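You operate a simulated robot arm through the tools that you are given. There is no shell and no other tool. Be economical: measure what you need, move in short steps, check, and stop when the job is done.

Carry out the task below with a simulated two-armed robot. There is one attempt and no reset: what you move stays moved.

Task
Pick up the yellow roller with one hand, pass it to the other hand and put it on the blue table top. Put the slot card on the white table top away on the shelf table. Put the 14 ml brass cup from the white table top on the blue table top and the 6 ml brass cup on the grey table top. Do these in any order. Set down upright: slot card.

The check looks at the end state, three seconds after you hand in, the way a careful person would. Anything else that was tipped, shoved, dropped, spilled or broken makes it a failure.

Robot
Two 7-joint arms with three-finger grippers on one trunk, on a base that drives. Base frame: it is fixed to the floor where the robot stands at the start and does not move with it; the origin is under the middle of the robot, x ahead of it, y to its left, z up. Readings come in m, degrees, newtons and seconds.
The left shoulder is at the start at [0.03, 0.124, 1.008], the right one opposite. With the tool pointing down near the work surface each hand reaches from about 0.1 to 0.78 m from the robot's upright axis, wherever it stands, measured 20 degrees to its own side. Places, roughly: blue table top [-1.1, -0.9, 0.8]; brass cup [2.75, -0.25, 0.75]; grey table top [0.7, 3.8, 0.8]; shelf table [0.7, 0.8, 0.8]; slot card [2.75, -0.75, 0.75]; yellow roller (4x4x10 cm) [0.5, 0.1, 0.8]. Payload 2.2 kg a hand.
Tool frame (each hand has its own): the origin (TCP) lies between the finger pads and is the grasp point; the fingertips stand 0.028 m ahead of it; z points along the fingers, y is the line along which they close. Largest opening 0.102 m; the body of the gripper starts 0.071 m behind the TCP.
Orientation is told as [roll, pitch, yaw] about the base's x, y, z axes, in that order, counted from this pose: with the fingers straight down and closing along the base's y, the tool's x points along the base's -x, its y along +y and its z along -z.

Tools
- The arms move only by the tool nudge_tool. It takes "left_deltas", "right_deltas" or both (then of equal length, played together; a hand with none holds still); each is one flat list of numbers, 6 for each row, row after row: the shift along the tool's x, y, z in units of 150 mm (1.0 is 150 mm), then the turn, a rotation vector about the tool's x, y, z in units of 45 degrees (1.0 is 45 degrees). In form: [dx, dy, dz, wx, wy, wz, dx, dy, dz, wx, wy, wz, ...]. A call has 1 to 10 rows; each row is the pose to reach, as a shift and turn from the pose commanded when the call began, along the tool's axes at that moment. "left_fingers" and "right_fingers" are, for a hand that has rows, the opening, from 0 (shut) to 1 (fully open), set as the call begins (left out, the last holds). A call with a number of a shift or a turn outside -1 to 1 is refused whole. Rows are played at 5 a second. More than 0.05 m and 8.6 degrees between two rows, or a gripper value outside its range, and nothing of the call is played. Where a pose cannot be reached the arm comes as near as it can. A force on the tool above 40 N (or 10 N above the force at the start of the call, whichever is more), or a blocked arm, ends the call early, and 0.2 s more pass. The fingers move at their own pace and stop on an object; they squeeze with about 39 N. The grip force told is the motor's: it shows also when the fingers shut on nothing. Time passes only in rows, and 0.2 s behind the last, so rows that repeat a pose let the fingers close. The reply holds the time, the measured pose of the TCP, the force on the tool along the base axes, the opening and the grip force, in the units named above and with some noise, with the torque about the TCP (base axes, N m) and any sound that the robot's microphone picked up.
- Cameras (640 x 400 px; columns grow to the right, rows downward): "scene" is now at [0.0412, 0.0276, 1.7184]; the picture's right is [0.39, -0.92, 0.00], its down [-0.73, -0.31, -0.61] and it looks along [0.56, 0.24, -0.79] (base axes); focal length 285 px, centre (320, 200). "left" rides on the left gripper at [0.072, 0.038, -0.086] in its tool frame; the picture's right is [-0.46, 0.89, 0.00], its down [-0.60, -0.32, -0.73] and it looks along [-0.65, -0.34, 0.68] (tool axes); focal length 256 px, centre (320, 200). "right" rides on the right gripper at [0.069, 0.044, -0.086] in its tool frame; the picture's right is [-0.53, 0.85, 0.00], its down [-0.58, -0.36, -0.73] and it looks along [-0.62, -0.39, 0.68] (tool axes); focal length 256 px, centre (320, 200). There is no depth. A picture from a camera that has moved, and an enlarged one, comes with that camera's place and axes in the base frame and with its lens.
- camera(camera): a new picture of that camera. No time passes.
- raise_lower(by): slides the trunk up (or, below 0, down) by that many m; the arms and the scene camera ride with it, the base frame stays. It gives what a move gives, with no picture.
- steer(legs): drives the robot by 1 to 6 legs, each [ahead, left, turn to the left] in m, m and degrees, along the robot's own axes; the way and the turn of a leg run together, so that a leg with both is an arc; at most 1.5 m and 180 degrees a leg. The arms and the cameras ride along, it lands a little off, and it stops where it bumps. It gives what a move gives.
- turn_head(pan, tilt): turns the head with the scene camera to pan (to the left, within 143 degrees either way) and tilt (down, from -29 to 69), counted from straight ahead of the robot. It gives what a move gives.
- inspect(camera, box): a new picture of the part [left, top, right, bottom] of that camera's present view, enlarged. No time passes.
- finish_job(): hands the job in; it is judged then, once.

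Work in short steps. Places have to be worked out from the pictures, the camera data and where the tool is seen: move nearer, look again, correct. Check each grasp and each placing, and mend what went wrong. You have 165 turns and 130 pictures in all, those below and enlarged ones among them. Open the grippers and draw the arms clear of the work before you hand the job in, unless the task says otherwise; then end with one line.

The tools are called after "Emit:" as a command line: name --argument value ..., lists and objects as JSON in quotes. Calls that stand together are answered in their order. nudge_tool: Moves the arms, as the interface text tells. Its arguments: {"type":"object","properties":{"left_deltas":{"type":"array"},"left_fingers":{"type":"number"},"right_deltas":{"type":"array"},"right_fingers":{"type":"number"}},"required":[]} The other tools are called the same way: raise_lower (by) slides the trunk up or down; steer (legs) drives the base; turn_head (pan, tilt) turns the head that bears the scene camera; camera (camera) takes a picture; inspect (camera, box) takes an enlarged picture of a part of a camera's view; finish_job () hands the job in.

At the start:

```text
time_s: 0.0
left_eef_pos: [0.5608, 0.3978, 1.0834]
left_ee_rot: [-0.1, 0.0, 0.0]
left_ft_force: [-0.5, 0.6, 0.0]
left_moment: [0.0, -0.02, -0.01]
left_finger_gap: 0.1019
left_finger_force: 0.1
right_eef_pos: [0.4083, -0.0864, 1.0986]
right_ee_rot: [0.1, 0.0, 0.0]
right_ft_force: [-1.1, 0.5, -0.2]
right_moment: [-0.02, -0.02, 0.0]
right_finger_gap: 0.102
right_finger_force: 0.0
trunk travel left (down, up): [-0.25, 0.29]
robot x, y, heading: [0.0002, -0.0006, -0.0]
head pan, tilt: [22.9, 52.5]
```

scene: 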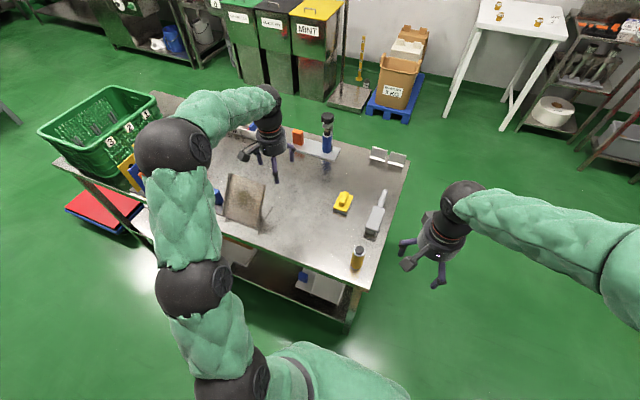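
right: 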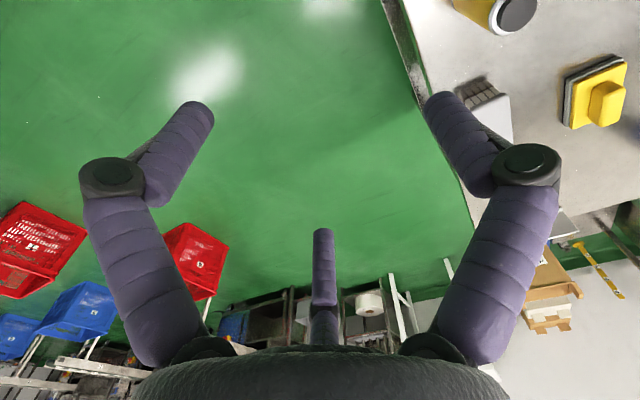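
left: 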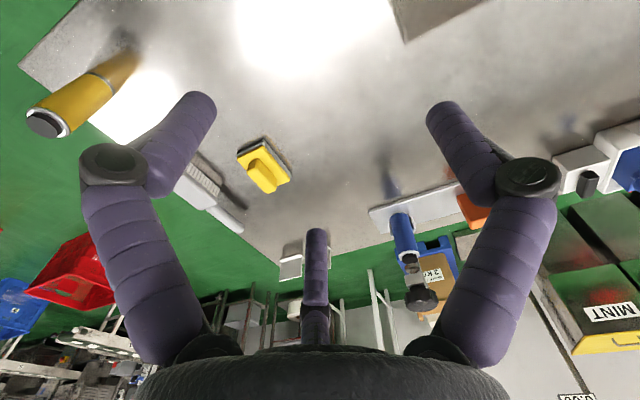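

I'll look more closely at the table with the roller, and at the far white table.

Emit:
inspect --camera "scene" --box '[220, 90, 440, 290]'

Emit:
inspect --camera "scene" --box '[430, 0, 640, 130]'

```text
2.00 times, centred on (330, 190) of scene
camera zoom: at [0.0412, 0.0276, 1.7184], right [0.39, -0.92, 0.0], down [-0.73, -0.31, -0.61], along [0.56, 0.24, -0.79], focal length 570 px, centre (300, 220)
```

zoom: 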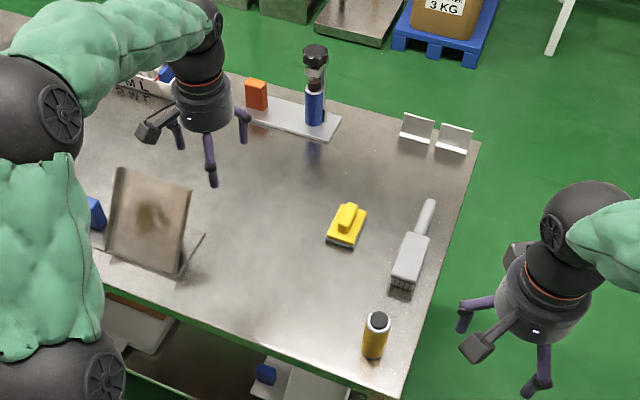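

```text
3.05 times, centred on (535, 65) of scene
camera zoom: at [0.0412, 0.0276, 1.7184], right [0.39, -0.92, 0.0], down [-0.73, -0.31, -0.61], along [0.56, 0.24, -0.79], focal length 868 px, centre (-335, 611)
```

zoom: 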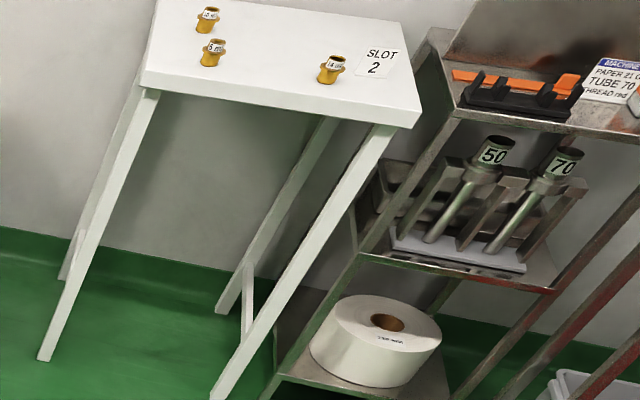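

I'll survey the other destinations with the head.

Emit:
turn_head --pan -140 --tilt 35

Emit:
camera --camera "scene"

Emit:
turn_head --pan 79 --tilt 20

Emit:
camera --camera "scene"

Emit:
turn_head --pan -10 --tilt 25

Emit:
camera --camera "scene"

```text
time_s: 2.5
left_eef_pos: [0.5611, 0.3957, 1.0825]
left_ee_rot: [0.1, 0.0, 0.0]
left_ft_force: [0.3, 0.5, 0.4]
left_moment: [0.01, 0.02, 0.0]
left_finger_gap: 0.102
left_finger_force: 0.1
right_eef_pos: [0.4098, -0.0859, 1.0978]
right_ee_rot: [0.1, 0.0, 0.0]
right_ft_force: [0.2, -0.1, 0.3]
right_moment: [-0.02, 0.01, 0.0]
right_finger_gap: 0.1018
right_finger_force: 0.1
trunk travel left (down, up): [-0.25, 0.29]
robot x, y, heading: [-0.0023, 0.0004, 0.1]
head pan, tilt: [-140.0, 35.0]
```

```text
124 pictures are left
camera scene: at [-0.095, -0.058, 1.7434], right [-0.64, 0.77, 0.0], down [0.44, 0.37, -0.82], along [-0.63, -0.53, -0.57], focal length 285 px, centre (320, 200)
```

scene: 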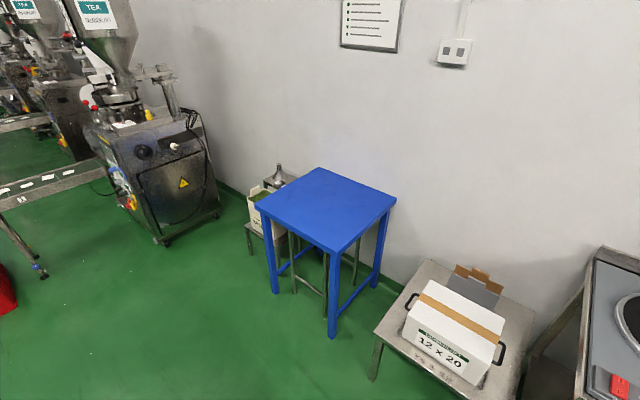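

```text
time_s: 5.7
left_eef_pos: [0.5605, 0.3965, 1.0825]
left_ee_rot: [0.0, 0.0, 0.0]
left_ft_force: [-0.3, -0.1, 0.7]
left_moment: [0.01, 0.0, 0.01]
left_finger_gap: 0.102
left_finger_force: 0.0
right_eef_pos: [0.4086, -0.0855, 1.099]
right_ee_rot: [0.0, 0.0, 0.0]
right_ft_force: [-1.2, 0.1, -0.1]
right_moment: [-0.01, -0.01, 0.02]
right_finger_gap: 0.1022
right_finger_force: 0.0
trunk travel left (down, up): [-0.25, 0.29]
robot x, y, heading: [0.0017, 0.0032, -0.1]
head pan, tilt: [79.0, 20.0]
```

```text
123 pictures are left
camera scene: at [-0.0098, 0.09, 1.7672], right [0.98, -0.19, 0.0], down [-0.07, -0.34, -0.94], along [0.18, 0.92, -0.34], focal length 285 px, centre (320, 200)
```

scene: 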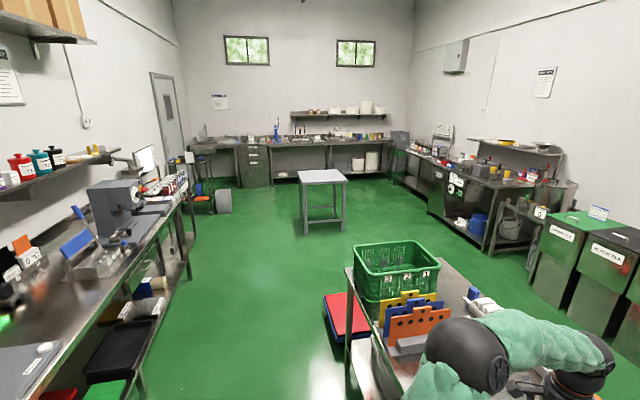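

```text
time_s: 7.3
left_eef_pos: [0.5618, 0.3969, 1.0841]
left_ee_rot: [0.1, 0.0, 0.0]
left_ft_force: [-1.1, 0.0, 0.4]
left_moment: [-0.01, 0.05, -0.04]
left_finger_gap: 0.1022
left_finger_force: 0.2
right_eef_pos: [0.4089, -0.0862, 1.0991]
right_ee_rot: [0.1, 0.1, 0.0]
right_ft_force: [-0.7, 0.0, 0.1]
right_moment: [-0.01, 0.02, -0.03]
right_finger_gap: 0.102
right_finger_force: 0.0
trunk travel left (down, up): [-0.25, 0.29]
robot x, y, heading: [0.002, -0.0038, 0.1]
head pan, tilt: [-10.0, 25.0]
```

```text
122 pictures are left
camera scene: at [0.0632, -0.0173, 1.7591], right [-0.17, -0.98, 0.0], down [-0.42, 0.07, -0.91], along [0.89, -0.16, -0.42], focal length 285 px, centre (320, 200)
```

scene: 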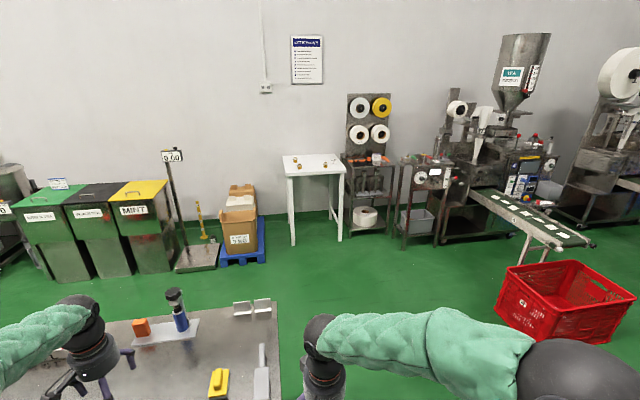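

Everything needed is visible: the roller stands at about (0.484, 0.084), top at about z 0.90. I move the right hand over it, staying high, and check with its camera.

Emit:
nudge_tool --right_deltas '[-0.12, 0.25, 0.1, 0, 0, 0, -0.25, 0.5, 0.2, 0, 0, 0, -0.37, 0.75, 0.3, 0, 0, 0, -0.49, 0.99, 0.4, 0, 0, 0]'

Emit:
turn_head --pan 10 --tilt 60

Emit:
camera --camera "scene"

Emit:
camera --camera "right"

```text
time_s: 8.3
left_eef_pos: [0.5617, 0.3983, 1.0824]
left_ee_rot: [0.0, -0.1, 0.0]
left_ft_force: [0.4, -0.3, -0.9]
left_moment: [0.01, 0.03, -0.01]
left_finger_gap: 0.1021
left_finger_force: 0.0
right_eef_pos: [0.4835, 0.0622, 1.0386]
right_ee_rot: [0.0, 0.0, 0.0]
right_ft_force: [-0.4, 0.6, 0.1]
right_moment: [0.0, -0.03, 0.01]
right_finger_gap: 0.102
right_finger_force: 0.0
trunk travel left (down, up): [-0.25, 0.29]
robot x, y, heading: [0.001, 0.0009, -0.1]
head pan, tilt: [-10.0, 25.0]
```

```text
time_s: 9.3
left_eef_pos: [0.56, 0.3975, 1.0827]
left_ee_rot: [0.1, 0.0, 0.0]
left_ft_force: [0.0, -0.4, -0.1]
left_moment: [-0.02, 0.01, 0.01]
left_finger_gap: 0.102
left_finger_force: 0.1
right_eef_pos: [0.4821, 0.061, 1.0396]
right_ee_rot: [0.1, 0.0, 0.0]
right_ft_force: [0.7, 0.0, 0.6]
right_moment: [0.01, 0.01, 0.01]
right_finger_gap: 0.1021
right_finger_force: 0.1
trunk travel left (down, up): [-0.25, 0.29]
robot x, y, heading: [0.0005, 0.0007, -0.1]
head pan, tilt: [10.0, 60.0]
```

```text
121 pictures are left
camera scene: at [0.038, 0.01, 1.7091], right [0.17, -0.98, 0.0], down [-0.85, -0.15, -0.5], along [0.49, 0.09, -0.87], focal length 285 px, centre (320, 200)
```

scene: 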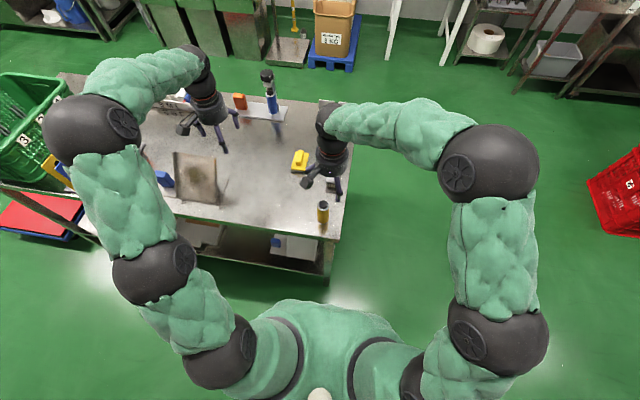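

```text
120 pictures are left
camera right: at [0.4119, 0.1036, 1.1256], right [0.53, 0.85, 0.0], down [0.58, -0.36, 0.73], along [0.62, -0.39, -0.68], focal length 256 px, centre (320, 200)
```

right: 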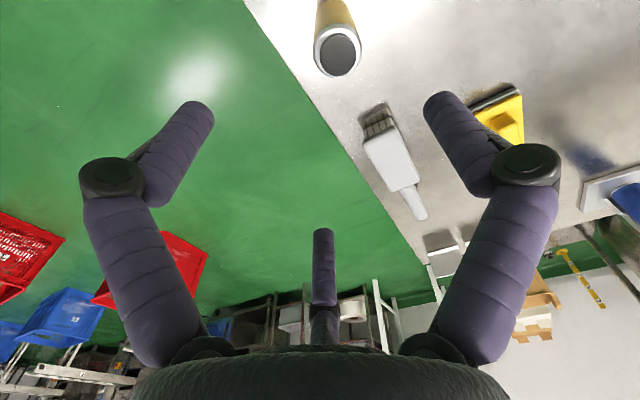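

Both views agree on the roller at about (0.478, 0.079). I want a closer look at the gripper's shape before descending.

Emit:
inspect --camera "scene" --box '[270, 90, 390, 250]'

```text
2.50 times, centred on (330, 170) of scene
camera zoom: at [0.038, 0.01, 1.7091], right [0.17, -0.98, 0.0], down [-0.85, -0.15, -0.5], along [0.49, 0.09, -0.87], focal length 712 px, centre (295, 275)
```

zoom: 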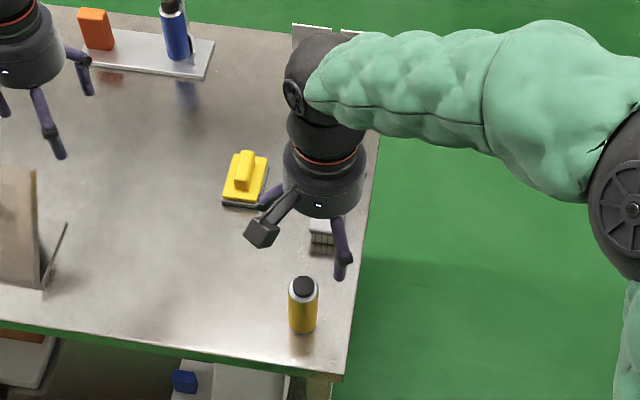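

The hand seems to show three prongs; I test-close the right fingers in the air to see how they actually close.

Emit:
nudge_tool --right_deltas '[0, 0, 0, 0, 0, 0, 0, 0, 0, 0, 0, 0, 0, 0, 0, 0, 0, 0]' --right_fingers 0.4

Emit:
camera --camera "right"

```text
time_s: 10.1
left_eef_pos: [0.5605, 0.3963, 1.0828]
left_ee_rot: [0.0, 0.0, 0.0]
left_ft_force: [0.4, 0.2, -0.2]
left_moment: [0.0, -0.03, 0.02]
left_finger_gap: 0.1017
left_finger_force: 0.0
right_eef_pos: [0.4825, 0.0604, 1.0396]
right_ee_rot: [0.0, 0.0, 0.0]
right_ft_force: [0.4, 1.0, -0.5]
right_moment: [0.06, 0.0, 0.02]
right_finger_gap: 0.0408
right_finger_force: 0.0
trunk travel left (down, up): [-0.25, 0.29]
robot x, y, heading: [0.0001, 0.0006, 0.1]
head pan, tilt: [10.0, 60.0]
```

```text
118 pictures are left
camera right: at [0.4121, 0.1039, 1.1255], right [0.53, 0.85, 0.0], down [0.58, -0.36, 0.73], along [0.62, -0.39, -0.68], focal length 256 px, centre (320, 200)
```

right: 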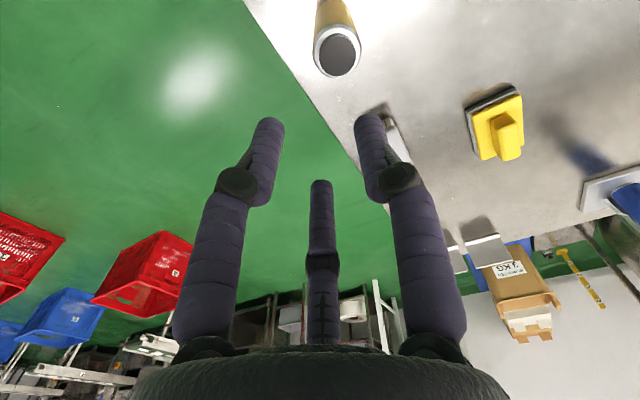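

The fingers close symmetrically on the TCP, so centring is what matters. I open again, shift over (0.478, 0.079), and descend to about z 0.885 to take the upper end.

Emit:
nudge_tool --right_deltas '[0.03, 0.12, 0, 0, 0, 0, 0.03, 0.12, 0.25, 0, 0, 0, 0.03, 0.12, 0.5, 0, 0, 0, 0.03, 0.12, 0.7, 0, 0, 0]' --right_fingers 1

Emit:
camera --camera "right"

Emit:
inspect --camera "scene" --box '[270, 90, 390, 250]'

```text
time_s: 11.1
left_eef_pos: [0.5592, 0.3973, 1.083]
left_ee_rot: [0.0, -0.1, 0.0]
left_ft_force: [-0.2, -0.3, -0.1]
left_moment: [0.0, 0.02, -0.01]
left_finger_gap: 0.1019
left_finger_force: 0.1
right_eef_pos: [0.4793, 0.0799, 0.9334]
right_ee_rot: [0.0, 0.0, 0.0]
right_ft_force: [0.7, 0.1, 0.2]
right_moment: [-0.01, 0.04, 0.0]
right_finger_gap: 0.1021
right_finger_force: 0.0
trunk travel left (down, up): [-0.25, 0.29]
robot x, y, heading: [-0.0031, 0.0011, -0.1]
head pan, tilt: [10.0, 60.0]
```

```text
117 pictures are left
camera right: at [0.4094, 0.1236, 1.0192], right [0.53, 0.84, 0.0], down [0.58, -0.36, 0.73], along [0.62, -0.39, -0.68], focal length 256 px, centre (320, 200)
```

right: 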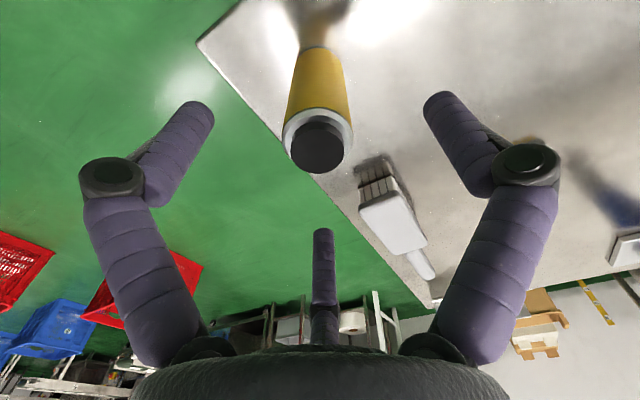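

```text
2.50 times, centred on (330, 170) of scene
camera zoom: at [0.0388, 0.0101, 1.709], right [0.17, -0.98, 0.0], down [-0.85, -0.15, -0.5], along [0.49, 0.09, -0.87], focal length 712 px, centre (295, 275)
```

zoom: 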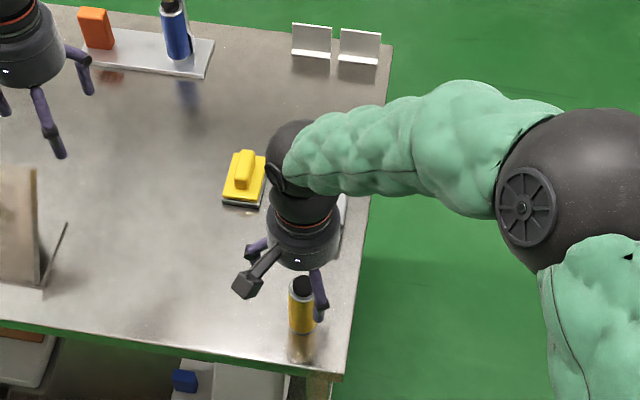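

Cap top is at z ≈ 0.90, well centred at (0.478, 0.079). I descend 5 cm and then close.

Emit:
nudge_tool --right_deltas '[0, 0, 0.17, 0, 0, 0, 0, 0, 0.34, 0, 0, 0]'

Emit:
nudge_tool --right_deltas '[0, 0, 0, 0, 0, 0, 0, 0, 0, 0, 0, 0, 0, 0, 0, 0, 0, 0]' --right_fingers 0

Emit:
nudge_tool --right_deltas '[0, 0, -0.15, 0, 0, 0, 0, 0, -0.4, 0, 0, 0, 0, 0, -0.7, 0, 0, 0, 0, 0, -1, 0, 0, 0]'

Emit:
camera --camera "right"

```text
time_s: 11.7
left_eef_pos: [0.5603, 0.3979, 1.0821]
left_ee_rot: [0.1, 0.1, 0.0]
left_ft_force: [-0.6, -1.1, -0.7]
left_moment: [0.04, 0.0, 0.0]
left_finger_gap: 0.1019
left_finger_force: 0.1
right_eef_pos: [0.4805, 0.08, 0.8828]
right_ee_rot: [0.0, 0.0, 0.0]
right_ft_force: [-0.7, -0.8, -0.3]
right_moment: [0.03, -0.02, 0.01]
right_finger_gap: 0.102
right_finger_force: 0.0
trunk travel left (down, up): [-0.25, 0.29]
robot x, y, heading: [-0.0011, 0.0006, -0.0]
head pan, tilt: [10.0, 60.0]
```

```text
time_s: 12.5
left_eef_pos: [0.5594, 0.3964, 1.0829]
left_ee_rot: [0.1, 0.0, 0.0]
left_ft_force: [-0.4, 0.2, 0.6]
left_moment: [0.0, -0.01, 0.02]
left_finger_gap: 0.102
left_finger_force: 0.1
right_eef_pos: [0.4801, 0.0816, 0.8828]
right_ee_rot: [0.0, -0.1, 0.1]
right_ft_force: [1.4, 0.1, 2.7]
right_moment: [0.09, -0.13, -0.03]
right_finger_gap: 0.0385
right_finger_force: 39.3
trunk travel left (down, up): [-0.25, 0.29]
robot x, y, heading: [0.0003, -0.0002, 0.1]
head pan, tilt: [10.0, 60.0]
```

```text
time_s: 13.5
left_eef_pos: [0.5587, 0.3965, 1.0828]
left_ee_rot: [0.0, 0.0, 0.0]
left_ft_force: [0.1, 0.0, 0.6]
left_moment: [-0.06, -0.05, -0.02]
left_finger_gap: 0.1019
left_finger_force: 0.1
right_eef_pos: [0.481, 0.0812, 1.0328]
right_ee_rot: [0.0, 0.1, 0.0]
right_ft_force: [-0.4, 0.1, -3.0]
right_moment: [0.01, -0.02, -0.02]
right_finger_gap: 0.0384
right_finger_force: 39.0
trunk travel left (down, up): [-0.25, 0.29]
robot x, y, heading: [0.0005, -0.0021, -0.1]
head pan, tilt: [10.0, 60.0]
```

```text
115 pictures are left
camera right: at [0.4097, 0.124, 1.1187], right [0.53, 0.85, 0.0], down [0.58, -0.36, 0.73], along [0.62, -0.39, -0.68], focal length 256 px, centre (320, 200)
```

right: 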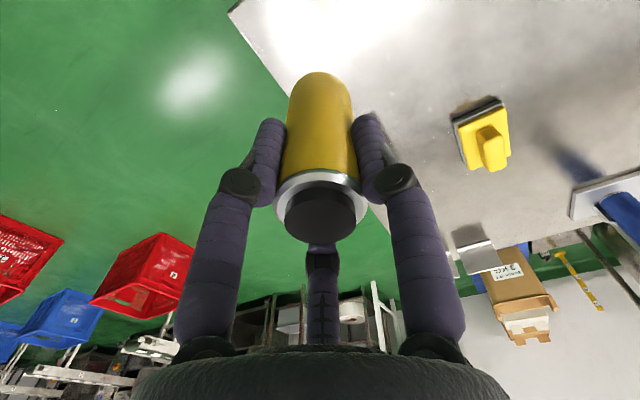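

Roller held (0.038 gap, 3 N weight). Now I turn the left hand: yaw 90° so its fingers will close along base x, then tip it to point toward the right hand, camera on top.

Emit:
nudge_tool --left_deltas '[0, 0, 0, 0, 0, -0.166, 0, 0, 0, 0, 0, -0.333, 0, 0, 0, 0, 0, -0.5, 0, 0, 0, 0, 0, -0.666, 0, 0, 0, 0, 0, -0.833, 0, 0, 0, 0, 0, -1]'

Emit:
nudge_tool --left_deltas '[0, 0, 0, 0, 0, -0.166, 0, 0, 0, 0, 0, -0.333, 0, 0, 0, 0, 0, -0.5, 0, 0, 0, 0, 0, -0.666, 0, 0, 0, 0, 0, -0.833, 0, 0, 0, 0, 0, -1]'

```text
time_s: 14.9
left_eef_pos: [0.5608, 0.3963, 1.0829]
left_ee_rot: [0.0, 0.0, 45.2]
left_ft_force: [0.4, -0.1, -0.7]
left_moment: [-0.02, 0.02, 0.0]
left_finger_gap: 0.1019
left_finger_force: 0.0
right_eef_pos: [0.4804, 0.0816, 1.0326]
right_ee_rot: [0.0, 0.0, 0.0]
right_ft_force: [0.1, 0.1, -2.2]
right_moment: [0.0, -0.01, -0.01]
right_finger_gap: 0.0384
right_finger_force: 38.5
trunk travel left (down, up): [-0.25, 0.29]
robot x, y, heading: [-0.0024, 0.0035, 0.0]
head pan, tilt: [10.0, 60.0]
```

```text
time_s: 16.3
left_eef_pos: [0.5592, 0.3971, 1.0812]
left_ee_rot: [-0.1, -0.1, 90.1]
left_ft_force: [-0.8, -0.4, -0.4]
left_moment: [0.03, 0.03, 0.03]
left_finger_gap: 0.102
left_finger_force: 0.0
right_eef_pos: [0.4812, 0.0808, 1.0327]
right_ee_rot: [0.0, 0.1, 0.0]
right_ft_force: [-0.1, -0.2, -2.1]
right_moment: [0.02, 0.0, -0.02]
right_finger_gap: 0.0384
right_finger_force: 39.1
trunk travel left (down, up): [-0.25, 0.29]
robot x, y, heading: [-0.0004, -0.0021, -0.1]
head pan, tilt: [10.0, 60.0]
```

Now tilt 60° about the tool y so the fingers point to −y.

Emit:
nudge_tool --left_deltas '[0, 0, 0, 0, 0.166, 0, 0, 0, 0, 0, 0.333, 0, 0, 0, 0, 0, 0.5, 0, 0, 0, 0, 0, 0.666, 0, 0, 0, 0, 0, 0.833, 0, 0, 0, 0, 0, 1, 0]'

Emit:
nudge_tool --left_deltas '[0, 0, 0, 0, 0.166, 0, 0, 0, 0, 0, 0.333, 0]'

Emit:
camera --camera "scene"

```text
time_s: 17.7
left_eef_pos: [0.5601, 0.3966, 1.0828]
left_ee_rot: [0.0, 45.2, 89.9]
left_ft_force: [0.0, 0.3, 0.1]
left_moment: [-0.03, 0.01, 0.01]
left_finger_gap: 0.1018
left_finger_force: 0.0
right_eef_pos: [0.4812, 0.0811, 1.0322]
right_ee_rot: [0.0, 0.0, 0.1]
right_ft_force: [0.3, 0.6, -1.7]
right_moment: [-0.04, -0.01, -0.01]
right_finger_gap: 0.0384
right_finger_force: 38.9
trunk travel left (down, up): [-0.25, 0.29]
robot x, y, heading: [0.0009, -0.0001, 0.2]
head pan, tilt: [10.0, 60.0]
```

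```text
time_s: 18.3
left_eef_pos: [0.5604, 0.3966, 1.0819]
left_ee_rot: [-0.1, 60.1, 89.8]
left_ft_force: [0.5, 1.2, 0.0]
left_moment: [0.03, 0.0, 0.01]
left_finger_gap: 0.1021
left_finger_force: 0.1
right_eef_pos: [0.4814, 0.0808, 1.0322]
right_ee_rot: [0.0, 0.0, 0.0]
right_ft_force: [0.6, 0.0, -2.6]
right_moment: [-0.04, 0.04, 0.0]
right_finger_gap: 0.0384
right_finger_force: 38.7
trunk travel left (down, up): [-0.25, 0.29]
robot x, y, heading: [0.001, 0.0022, 0.1]
head pan, tilt: [10.0, 60.0]
```

```text
114 pictures are left
camera scene: at [0.0384, 0.0105, 1.709], right [0.17, -0.98, 0.0], down [-0.85, -0.15, -0.5], along [0.49, 0.09, -0.87], focal length 285 px, centre (320, 200)
```

scene: 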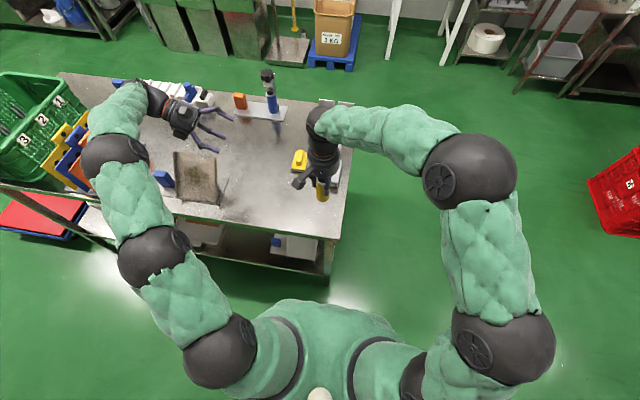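

I raise the right hand 6 cm for clearance and bring the left hand to a standoff about 10 cm from the roller's lower half, half of the way first.

Emit:
nudge_tool --left_deltas '[0.135, 0.087, 0.215, 0, 0, 0, 0.27, 0.175, 0.43, 0, 0, 0, 0.405, 0.263, 0.645, 0, 0, 0]' --right_deltas '[0, 0, -0.13, 0, 0, 0, 0, 0, -0.27, 0, 0, 0, 0, 0, -0.4, 0, 0, 0]' --left_fingers 1

Emit:
nudge_tool --left_deltas '[0.135, 0.087, 0.215, 0, 0, 0, 0.27, 0.175, 0.43, 0, 0, 0, 0.405, 0.263, 0.645, 0, 0, 0]'

Emit:
camera --camera "left"

Emit:
inspect --camera "scene" --box '[200, 60, 420, 220]'

```text
time_s: 19.1
left_eef_pos: [0.5214, 0.2815, 1.0866]
left_ee_rot: [-0.1, 59.9, 89.9]
left_ft_force: [-0.8, -1.0, -0.5]
left_moment: [0.03, -0.02, -0.03]
left_finger_gap: 0.1018
left_finger_force: 0.1
right_eef_pos: [0.4781, 0.0805, 1.0933]
right_ee_rot: [0.0, -0.1, 0.0]
right_ft_force: [-0.4, 0.0, -2.4]
right_moment: [0.01, -0.01, 0.03]
right_finger_gap: 0.0384
right_finger_force: 38.7
trunk travel left (down, up): [-0.25, 0.29]
robot x, y, heading: [-0.0012, -0.0043, -0.2]
head pan, tilt: [10.0, 60.0]
```

```text
time_s: 19.9
left_eef_pos: [0.48, 0.1678, 1.0907]
left_ee_rot: [-0.1, 59.9, 89.9]
left_ft_force: [-0.2, -0.6, -0.6]
left_moment: [0.04, 0.04, 0.0]
left_finger_gap: 0.1019
left_finger_force: 0.1
right_eef_pos: [0.4789, 0.0807, 1.094]
right_ee_rot: [0.2, -0.1, 0.0]
right_ft_force: [0.8, -0.6, -1.5]
right_moment: [-0.01, -0.02, 0.0]
right_finger_gap: 0.0384
right_finger_force: 38.7
trunk travel left (down, up): [-0.25, 0.29]
robot x, y, heading: [0.0003, 0.0005, -0.1]
head pan, tilt: [10.0, 60.0]
```

```text
113 pictures are left
camera left: at [0.4431, 0.2073, 1.1961], right [-0.89, 0.23, -0.4], down [0.32, 0.94, -0.16], along [0.34, -0.27, -0.9], focal length 256 px, centre (320, 200)
```

left: 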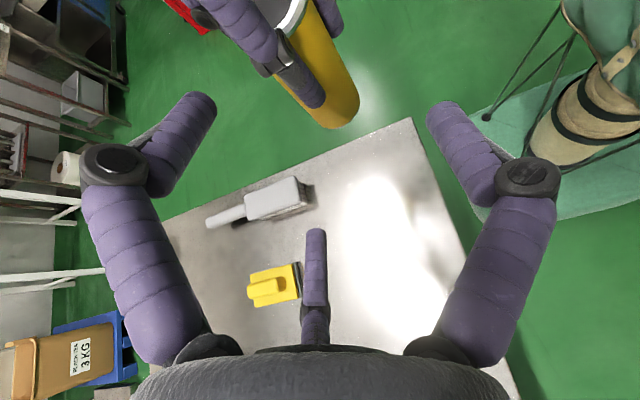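

```text
2.50 times, centred on (310, 140) of scene
camera zoom: at [0.0373, 0.0086, 1.7091], right [0.17, -0.98, 0.0], down [-0.85, -0.15, -0.5], along [0.49, 0.09, -0.87], focal length 712 px, centre (345, 350)
```

zoom: 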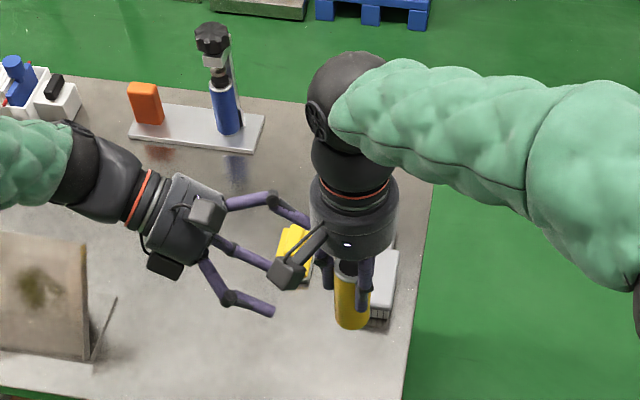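

The two hand cameras would come close together, so I turn the right hand 90° about its own axis (the roller is round) to swing its camera away.

Emit:
nudge_tool --right_deltas '[0, 0, 0, 0, 0, -0.166, 0, 0, 0, 0, 0, -0.333, 0, 0, 0, 0, 0, -0.5, 0, 0, 0, 0, 0, -0.666, 0, 0, 0, 0, 0, -0.833, 0, 0, 0, 0, 0, -1]'

Emit:
nudge_tool --right_deltas '[0, 0, 0, 0, 0, -0.166, 0, 0, 0, 0, 0, -0.333, 0, 0, 0, 0, 0, -0.5, 0, 0, 0, 0, 0, -0.666, 0, 0, 0, 0, 0, -0.833, 0, 0, 0, 0, 0, -1]'

Emit:
inspect --camera "scene" --box '[200, 60, 420, 220]'

```text
time_s: 21.3
left_eef_pos: [0.4829, 0.1693, 1.0905]
left_ee_rot: [0.1, 60.0, 90.0]
left_ft_force: [0.2, 0.7, 0.1]
left_moment: [-0.02, -0.02, -0.02]
left_finger_gap: 0.102
left_finger_force: 0.1
right_eef_pos: [0.4786, 0.0799, 1.092]
right_ee_rot: [0.1, 0.0, 45.3]
right_ft_force: [0.8, 1.0, -1.8]
right_moment: [-0.01, 0.01, 0.01]
right_finger_gap: 0.0384
right_finger_force: 39.4
trunk travel left (down, up): [-0.25, 0.29]
robot x, y, heading: [0.0007, -0.0024, 0.1]
head pan, tilt: [10.0, 60.0]
```

```text
time_s: 22.7
left_eef_pos: [0.4814, 0.1687, 1.0905]
left_ee_rot: [0.0, 60.0, 90.0]
left_ft_force: [0.4, -0.1, -0.7]
left_moment: [-0.01, -0.01, 0.01]
left_finger_gap: 0.1018
left_finger_force: 0.1
right_eef_pos: [0.4785, 0.0797, 1.0932]
right_ee_rot: [0.1, 0.1, 90.2]
right_ft_force: [0.3, -1.3, -1.9]
right_moment: [0.03, -0.02, -0.02]
right_finger_gap: 0.0385
right_finger_force: 39.0
trunk travel left (down, up): [-0.25, 0.29]
robot x, y, heading: [-0.001, 0.0024, 0.2]
head pan, tilt: [10.0, 60.0]
```

```text
2.50 times, centred on (310, 140) of scene
camera zoom: at [0.0382, 0.0102, 1.709], right [0.17, -0.98, 0.0], down [-0.85, -0.15, -0.5], along [0.49, 0.09, -0.87], focal length 712 px, centre (345, 350)
```

zoom: 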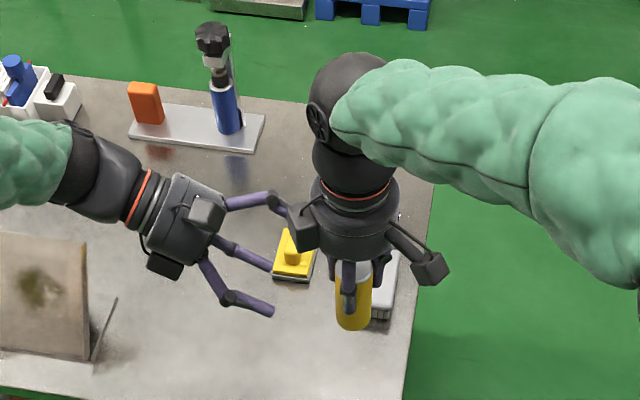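

The right hand also has a bump opposite its camera; 45° yaw places both clear of the left hand, so I turn back 45°.

Emit:
nudge_tool --right_deltas '[0, 0, 0, 0, 0, 0.15, 0, 0, 0, 0, 0, 0.3, 0, 0, 0, 0, 0, 0.45, 0, 0, 0, 0, 0, 0.6, 0, 0, 0, 0, 0, 0.75, 0, 0, 0, 0, 0, 0.9]'

Emit:
nudge_tool --left_deltas '[0, 0, 0.15, 0, 0, 0, 0, 0, 0.3, 0, 0, 0, 0, 0, 0.45, 0, 0, 0]'

Emit:
inspect --camera "scene" --box '[200, 60, 420, 220]'

Emit:
camera --camera "left"

```text
time_s: 24.1
left_eef_pos: [0.4842, 0.17, 1.091]
left_ee_rot: [-0.1, 60.0, 90.0]
left_ft_force: [-0.2, 0.2, 0.1]
left_moment: [0.01, 0.01, -0.01]
left_finger_gap: 0.102
left_finger_force: 0.1
right_eef_pos: [0.4779, 0.0801, 1.0934]
right_ee_rot: [0.0, -0.1, 49.4]
right_ft_force: [1.4, 0.0, -1.6]
right_moment: [0.02, 0.04, 0.01]
right_finger_gap: 0.0384
right_finger_force: 39.2
trunk travel left (down, up): [-0.25, 0.29]
robot x, y, heading: [-0.0007, 0.0007, 0.0]
head pan, tilt: [10.0, 60.0]
```

```text
time_s: 24.9
left_eef_pos: [0.4884, 0.1157, 1.0615]
left_ee_rot: [-1.5, 59.8, 89.5]
left_ft_force: [0.2, 3.7, -1.9]
left_moment: [-0.07, 0.05, 0.04]
left_finger_gap: 0.1007
left_finger_force: 0.0
right_eef_pos: [0.4743, 0.0758, 1.0868]
right_ee_rot: [0.2, 1.3, 49.5]
right_ft_force: [-0.3, -4.2, -0.9]
right_moment: [0.06, -0.04, -0.12]
right_finger_gap: 0.0383
right_finger_force: 39.2
trunk travel left (down, up): [-0.25, 0.29]
robot x, y, heading: [-0.0033, -0.0014, 0.4]
head pan, tilt: [10.0, 60.0]
stopped in row 3 (right hand): the force on the tool passed its limit at 48 N (the readings are from after the stop); the commanded pose is now the measured one
```

```text
2.50 times, centred on (310, 140) of scene
camera zoom: at [0.0383, 0.0102, 1.709], right [0.17, -0.98, 0.0], down [-0.85, -0.15, -0.5], along [0.49, 0.09, -0.87], focal length 712 px, centre (345, 350)
```

zoom: 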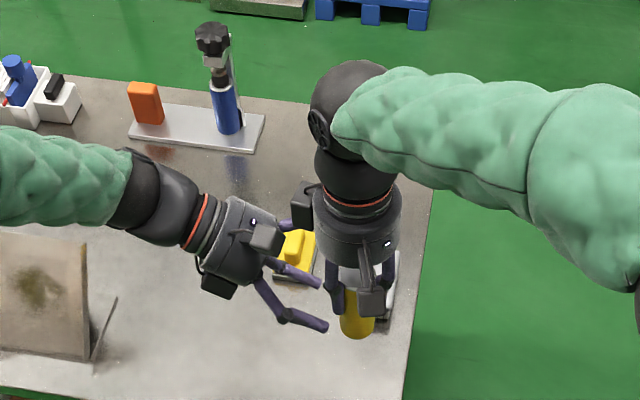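

```text
109 pictures are left
camera left: at [0.4476, 0.1553, 1.1667], right [-0.88, 0.22, -0.41], down [0.31, 0.94, -0.15], along [0.36, -0.26, -0.9], focal length 256 px, centre (320, 200)
```

left: 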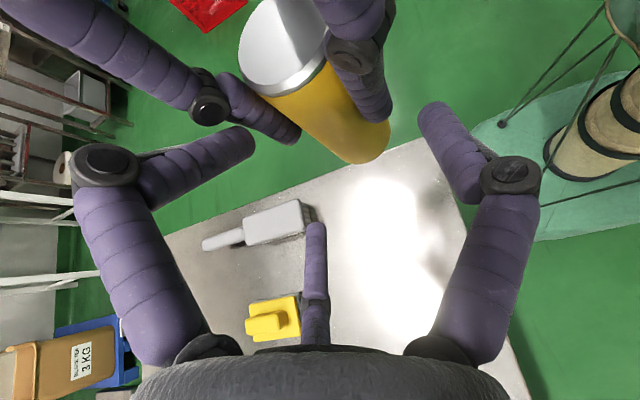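

The hands touched: the fingers are evidently three real ones around the axis, so a side grip conflicts. I'll back the left hand off and do an end-to-end (coaxial) pass instead, both hands horizontal.

Emit:
nudge_tool --left_deltas '[0, 0, -0.25, 0, 0, 0, 0, 0, -0.5, 0, 0, 0, 0, 0, -0.75, 0, 0, 0, 0, 0, -1, 0, 0, 0]'

Emit:
camera --camera "right"

Emit:
camera --camera "left"

```text
time_s: 25.9
left_eef_pos: [0.4848, 0.2455, 1.138]
left_ee_rot: [-1.6, 59.8, 89.4]
left_ft_force: [0.2, -0.3, -0.5]
left_moment: [-0.04, -0.05, -0.01]
left_finger_gap: 0.1019
left_finger_force: 0.0
right_eef_pos: [0.4729, 0.0763, 1.0869]
right_ee_rot: [0.3, 1.4, 49.6]
right_ft_force: [0.6, 0.0, -2.8]
right_moment: [-0.02, 0.01, 0.0]
right_finger_gap: 0.0384
right_finger_force: 39.1
trunk travel left (down, up): [-0.25, 0.29]
robot x, y, heading: [0.0014, -0.0009, 0.1]
head pan, tilt: [10.0, 60.0]
```

```text
108 pictures are left
camera right: at [0.396, 0.0531, 1.1741], right [-0.3, 0.96, -0.01], down [0.67, 0.21, 0.72], along [0.69, 0.21, -0.7], focal length 256 px, centre (320, 200)
```

right: 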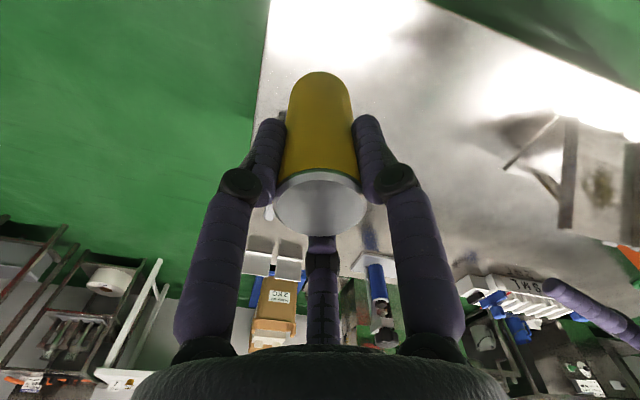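

```text
107 pictures are left
camera left: at [0.4446, 0.285, 1.2434], right [-0.88, 0.22, -0.41], down [0.31, 0.94, -0.15], along [0.36, -0.26, -0.9], focal length 256 px, centre (320, 200)
```

left: 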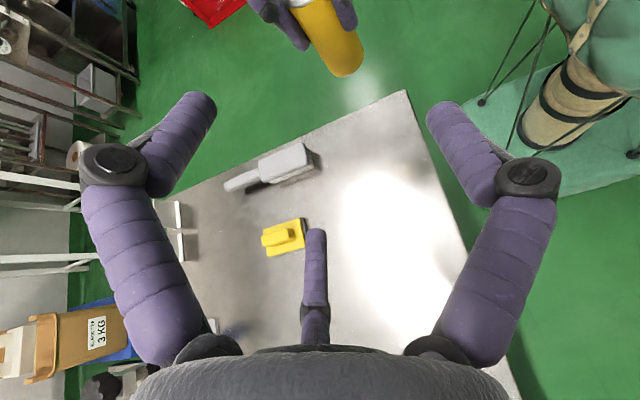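

The roller's dark cap no longer shows in the right view; I inspect this closely.

Emit:
inspect --camera "right" --box '[220, 40, 420, 280]'

Emit:
inspect --camera "scene" --box '[230, 90, 390, 260]'

```text
1.67 times, centred on (320, 160) of right
camera zoom: at [0.396, 0.0531, 1.1741], right [-0.3, 0.96, -0.01], down [0.67, 0.21, 0.72], along [0.69, 0.21, -0.7], focal length 427 px, centre (320, 267)
```

zoom: 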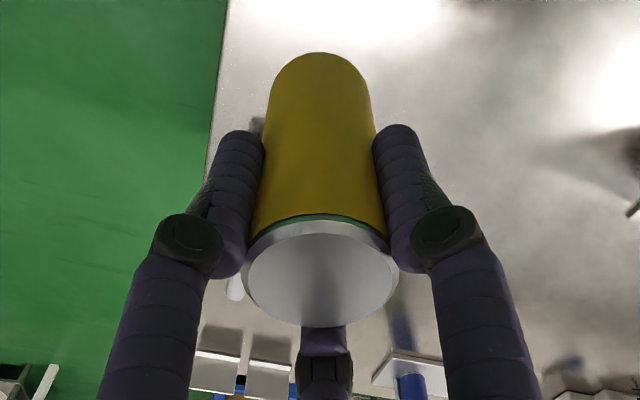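

```text
2.35 times, centred on (310, 175) of scene
camera zoom: at [0.0381, 0.0109, 1.709], right [0.17, -0.98, 0.0], down [-0.85, -0.15, -0.5], along [0.49, 0.09, -0.87], focal length 670 px, centre (344, 259)
```

zoom: 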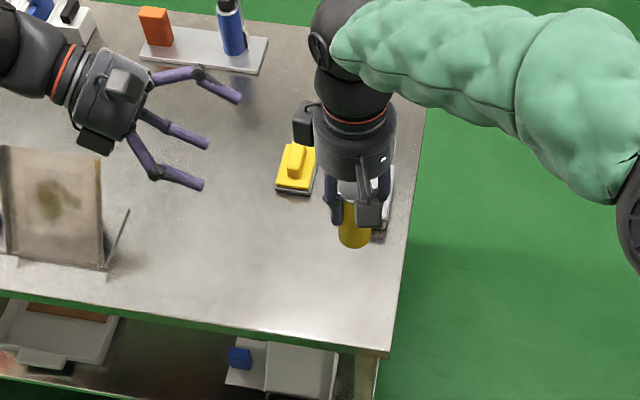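

No cap on the visible table part. The left view shows a dark patch next to the grey brush; I zoom there.

Emit:
inspect --camera "left" --box '[200, 120, 360, 280]'

Emit:
inspect --camera "left" --box '[240, 0, 400, 100]'

```text
2.50 times, centred on (280, 200) of left
camera zoom: at [0.4446, 0.285, 1.2434], right [-0.88, 0.22, -0.41], down [0.31, 0.94, -0.15], along [0.36, -0.26, -0.9], focal length 640 px, centre (420, 200)
```

zoom: 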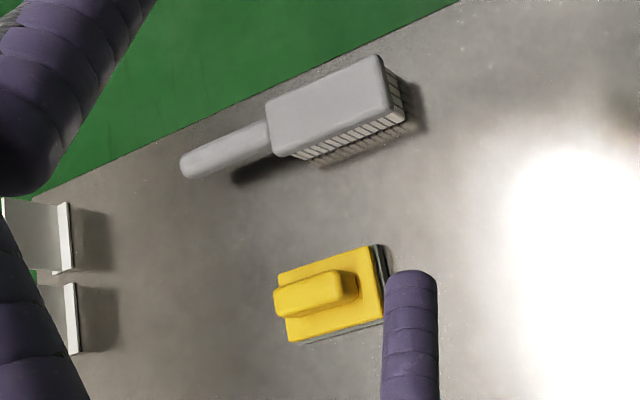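

```text
4.00 times, centred on (320, 50) of left
camera zoom: at [0.4446, 0.285, 1.2434], right [-0.88, 0.22, -0.41], down [0.31, 0.94, -0.15], along [0.36, -0.26, -0.9], focal length 1024 px, centre (320, 800)
```

zoom: 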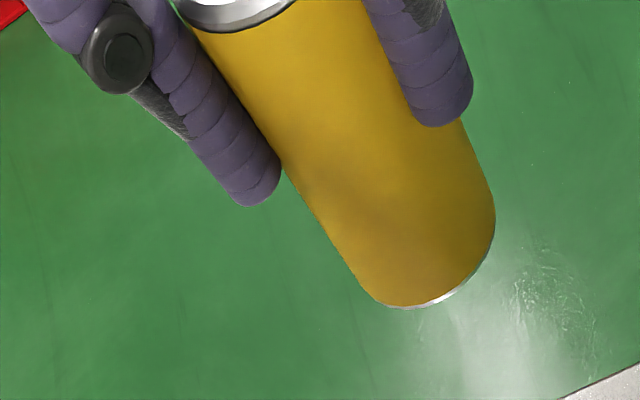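

Only a shadow. I check the floor around the robot for a fallen cap.

Emit:
turn_head --pan 0 --tilt 69

Emit:
camera --camera "scene"

Emit:
turn_head --pan -50 --tilt 60

Emit:
camera --camera "scene"

```text
time_s: 26.7
left_eef_pos: [0.4846, 0.2458, 1.1387]
left_ee_rot: [-1.6, 59.8, 89.4]
left_ft_force: [-0.9, 0.2, 0.8]
left_moment: [0.04, -0.02, 0.02]
left_finger_gap: 0.1019
left_finger_force: 0.1
right_eef_pos: [0.4748, 0.0755, 1.0871]
right_ee_rot: [0.3, 1.4, 49.5]
right_ft_force: [0.0, 0.2, -2.4]
right_moment: [-0.03, -0.03, -0.03]
right_finger_gap: 0.0384
right_finger_force: 38.7
trunk travel left (down, up): [-0.25, 0.29]
robot x, y, heading: [0.0021, 0.0002, -0.3]
head pan, tilt: [0.0, 68.8]
```

```text
102 pictures are left
camera scene: at [0.0285, -0.0012, 1.6997], right [0.0, -1.0, 0.0], down [-0.93, 0.0, -0.36], along [0.36, 0.0, -0.93], focal length 285 px, centre (320, 200)
```

scene: 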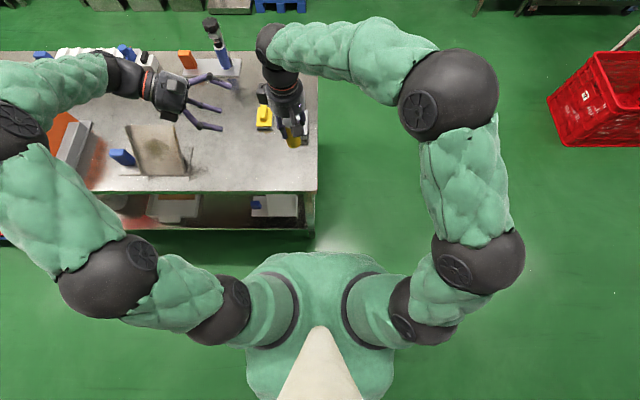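

```text
time_s: 27.9
left_eef_pos: [0.4853, 0.2464, 1.1395]
left_ee_rot: [-1.6, 59.7, 89.5]
left_ft_force: [-0.3, -0.1, -0.9]
left_moment: [0.01, 0.01, -0.01]
left_finger_gap: 0.1021
left_finger_force: 0.1
right_eef_pos: [0.4735, 0.0758, 1.0863]
right_ee_rot: [0.4, 1.4, 49.5]
right_ft_force: [0.1, -0.7, -1.5]
right_moment: [0.01, -0.03, 0.0]
right_finger_gap: 0.0384
right_finger_force: 38.9
trunk travel left (down, up): [-0.25, 0.29]
robot x, y, heading: [-0.0009, 0.0021, -0.1]
head pan, tilt: [-50.0, 60.0]
```

```text
101 pictures are left
camera scene: at [0.0155, -0.0523, 1.709], right [-0.77, -0.64, 0.0], down [-0.56, 0.66, -0.5], along [0.32, -0.38, -0.87], focal length 285 px, centre (320, 200)
```

scene: 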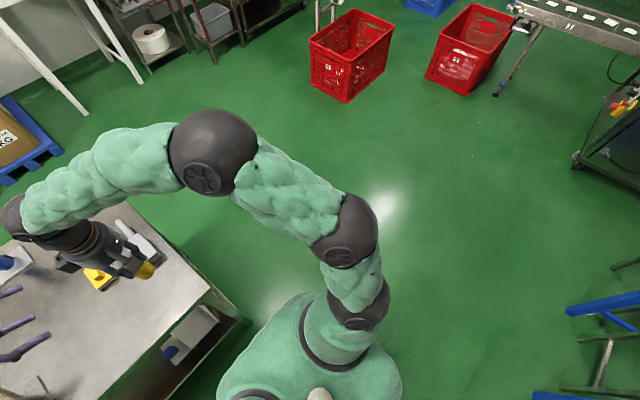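

No cap anywhere and no sound was heard, so I go on. Now I tilt the right hand to horizontal (pointing +y), moving it 10 cm to −y, while the left tilts to fully horizontal.

Emit:
nudge_tool --right_deltas '[0.083, -0.072, -0.033, -0.108, -0.127, 0, 0.167, -0.143, -0.067, -0.217, -0.253, 0, 0.25, -0.215, -0.1, -0.325, -0.38, 0, 0.333, -0.287, -0.133, -0.433, -0.507, 0, 0.417, -0.358, -0.167, -0.542, -0.633, 0, 0.5, -0.43, -0.2, -0.65, -0.76, 0]' --left_deltas '[0, 0, 0, 0, 0.111, 0, 0, 0, 0, 0, 0.222, 0, 0, 0, 0, 0, 0.333, 0, 0, 0, 0, 0, 0.444, 0, 0, 0, 0, 0, 0.555, 0, 0, 0, 0, 0, 0.667, 0]'

Emit:
nudge_tool --right_deltas '[0, 0, 0, -0.108, -0.127, 0, 0, 0, 0, -0.217, -0.253, 0, 0, 0, 0, -0.325, -0.38, 0, 0, 0, 0, -0.433, -0.507, 0, 0, 0, 0, -0.542, -0.633, 0, 0, 0, 0, -0.65, -0.76, 0]'

Emit:
turn_head --pan 5 --tilt 58

Emit:
camera --camera "scene"

```text
time_s: 29.2
left_eef_pos: [0.4842, 0.2461, 1.1377]
left_ee_rot: [-81.1, 89.3, 9.7]
left_ft_force: [0.1, -0.6, -0.6]
left_moment: [0.0, 0.0, 0.0]
left_finger_gap: 0.1021
left_finger_force: 0.1
right_eef_pos: [0.475, -0.0222, 1.119]
right_ee_rot: [33.2, -31.2, 39.5]
right_ft_force: [-0.1, 0.1, -2.5]
right_moment: [-0.05, 0.01, 0.01]
right_finger_gap: 0.0384
right_finger_force: 39.6
trunk travel left (down, up): [-0.25, 0.29]
robot x, y, heading: [-0.0005, -0.0007, 0.0]
head pan, tilt: [-50.0, 60.0]
```

```text
time_s: 30.6
left_eef_pos: [0.4841, 0.2454, 1.1369]
left_ee_rot: [-78.4, 89.2, 12.5]
left_ft_force: [-0.2, 0.6, 0.2]
left_moment: [0.0, 0.02, 0.02]
left_finger_gap: 0.1021
left_finger_force: 0.0
right_eef_pos: [0.4752, -0.0226, 1.1185]
right_ee_rot: [88.9, -48.3, 0.7]
right_ft_force: [0.6, -1.1, -2.0]
right_moment: [-0.07, -0.03, 0.02]
right_finger_gap: 0.0382
right_finger_force: 38.3
trunk travel left (down, up): [-0.25, 0.29]
robot x, y, heading: [0.0001, -0.0005, -0.2]
head pan, tilt: [-50.0, 60.0]
```

```text
time_s: 31.9
left_eef_pos: [0.4847, 0.2458, 1.1372]
left_ee_rot: [-78.6, 89.2, 12.0]
left_ft_force: [1.2, 0.4, 0.6]
left_moment: [-0.06, -0.01, 0.0]
left_finger_gap: 0.102
left_finger_force: 0.0
right_eef_pos: [0.4739, -0.0221, 1.1186]
right_ee_rot: [88.7, -48.4, 1.1]
right_ft_force: [-0.6, -0.5, -2.1]
right_moment: [-0.01, -0.01, 0.03]
right_finger_gap: 0.0384
right_finger_force: 39.4
trunk travel left (down, up): [-0.25, 0.29]
robot x, y, heading: [-0.0018, -0.0022, 0.1]
head pan, tilt: [5.0, 58.0]
```

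```text
100 pictures are left
camera scene: at [0.0413, 0.0045, 1.7114], right [0.09, -1.0, 0.0], down [-0.85, -0.07, -0.53], along [0.53, 0.05, -0.85], focal length 285 px, centre (320, 200)
```

scene: 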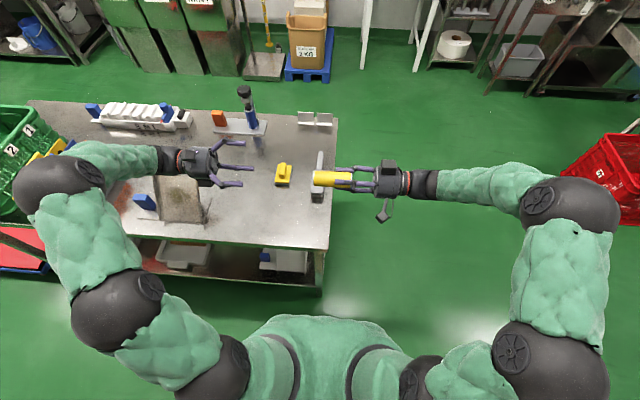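

Both hands now point at each other. Roller axis runs along y at (x 0.475, z 1.118), free end at y ≈ 0.061; I align the left and approach to just short of it.

Emit:
nudge_tool --left_deltas '[-0.133, 0.06, 0.22, 0, 0, 0, -0.133, 0.06, 0.44, 0, 0, 0, -0.133, 0.06, 0.66, 0, 0, 0, -0.133, 0.06, 0.87, 0, 0, 0]' --left_fingers 1

Emit:
camera --camera "left"

Emit:
inspect --camera "scene" --box '[180, 120, 440, 260]'

```text
time_s: 32.9
left_eef_pos: [0.4771, 0.1144, 1.1181]
left_ee_rot: [-78.4, 89.1, 12.4]
left_ft_force: [-0.6, -1.0, -0.3]
left_moment: [-0.03, -0.03, -0.01]
left_finger_gap: 0.1018
left_finger_force: 0.1
right_eef_pos: [0.4743, -0.0224, 1.1185]
right_ee_rot: [88.8, -48.4, 1.0]
right_ft_force: [-0.1, -0.9, -2.0]
right_moment: [-0.07, 0.02, 0.03]
right_finger_gap: 0.0383
right_finger_force: 38.4
trunk travel left (down, up): [-0.25, 0.29]
robot x, y, heading: [0.0037, 0.0011, 0.0]
head pan, tilt: [5.0, 58.0]
```

```text
99 pictures are left
camera left: at [0.4375, 0.2015, 1.1892], right [-0.88, -0.01, -0.48], down [0.32, 0.74, -0.6], along [0.36, -0.68, -0.64], focal length 256 px, centre (320, 200)
```

left: 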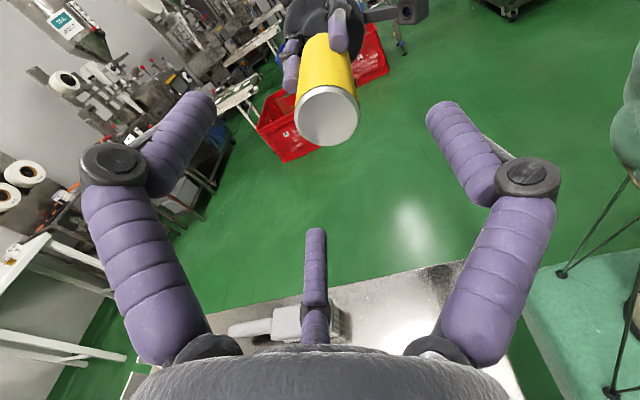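

```text
2.46 times, centred on (310, 190) of scene
camera zoom: at [0.0411, 0.0039, 1.7114], right [0.09, -1.0, 0.0], down [-0.84, -0.07, -0.53], along [0.53, 0.05, -0.85], focal length 701 px, centre (345, 225)
```

zoom: 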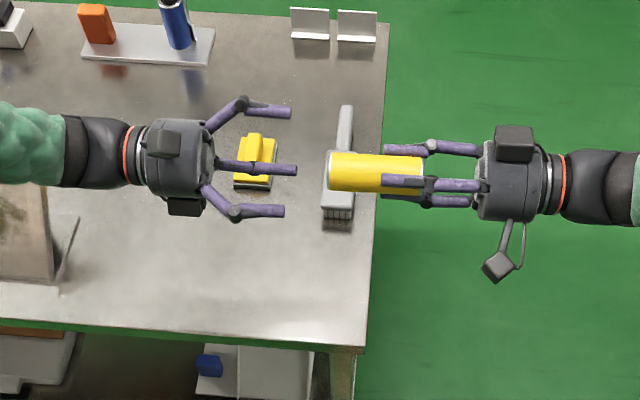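

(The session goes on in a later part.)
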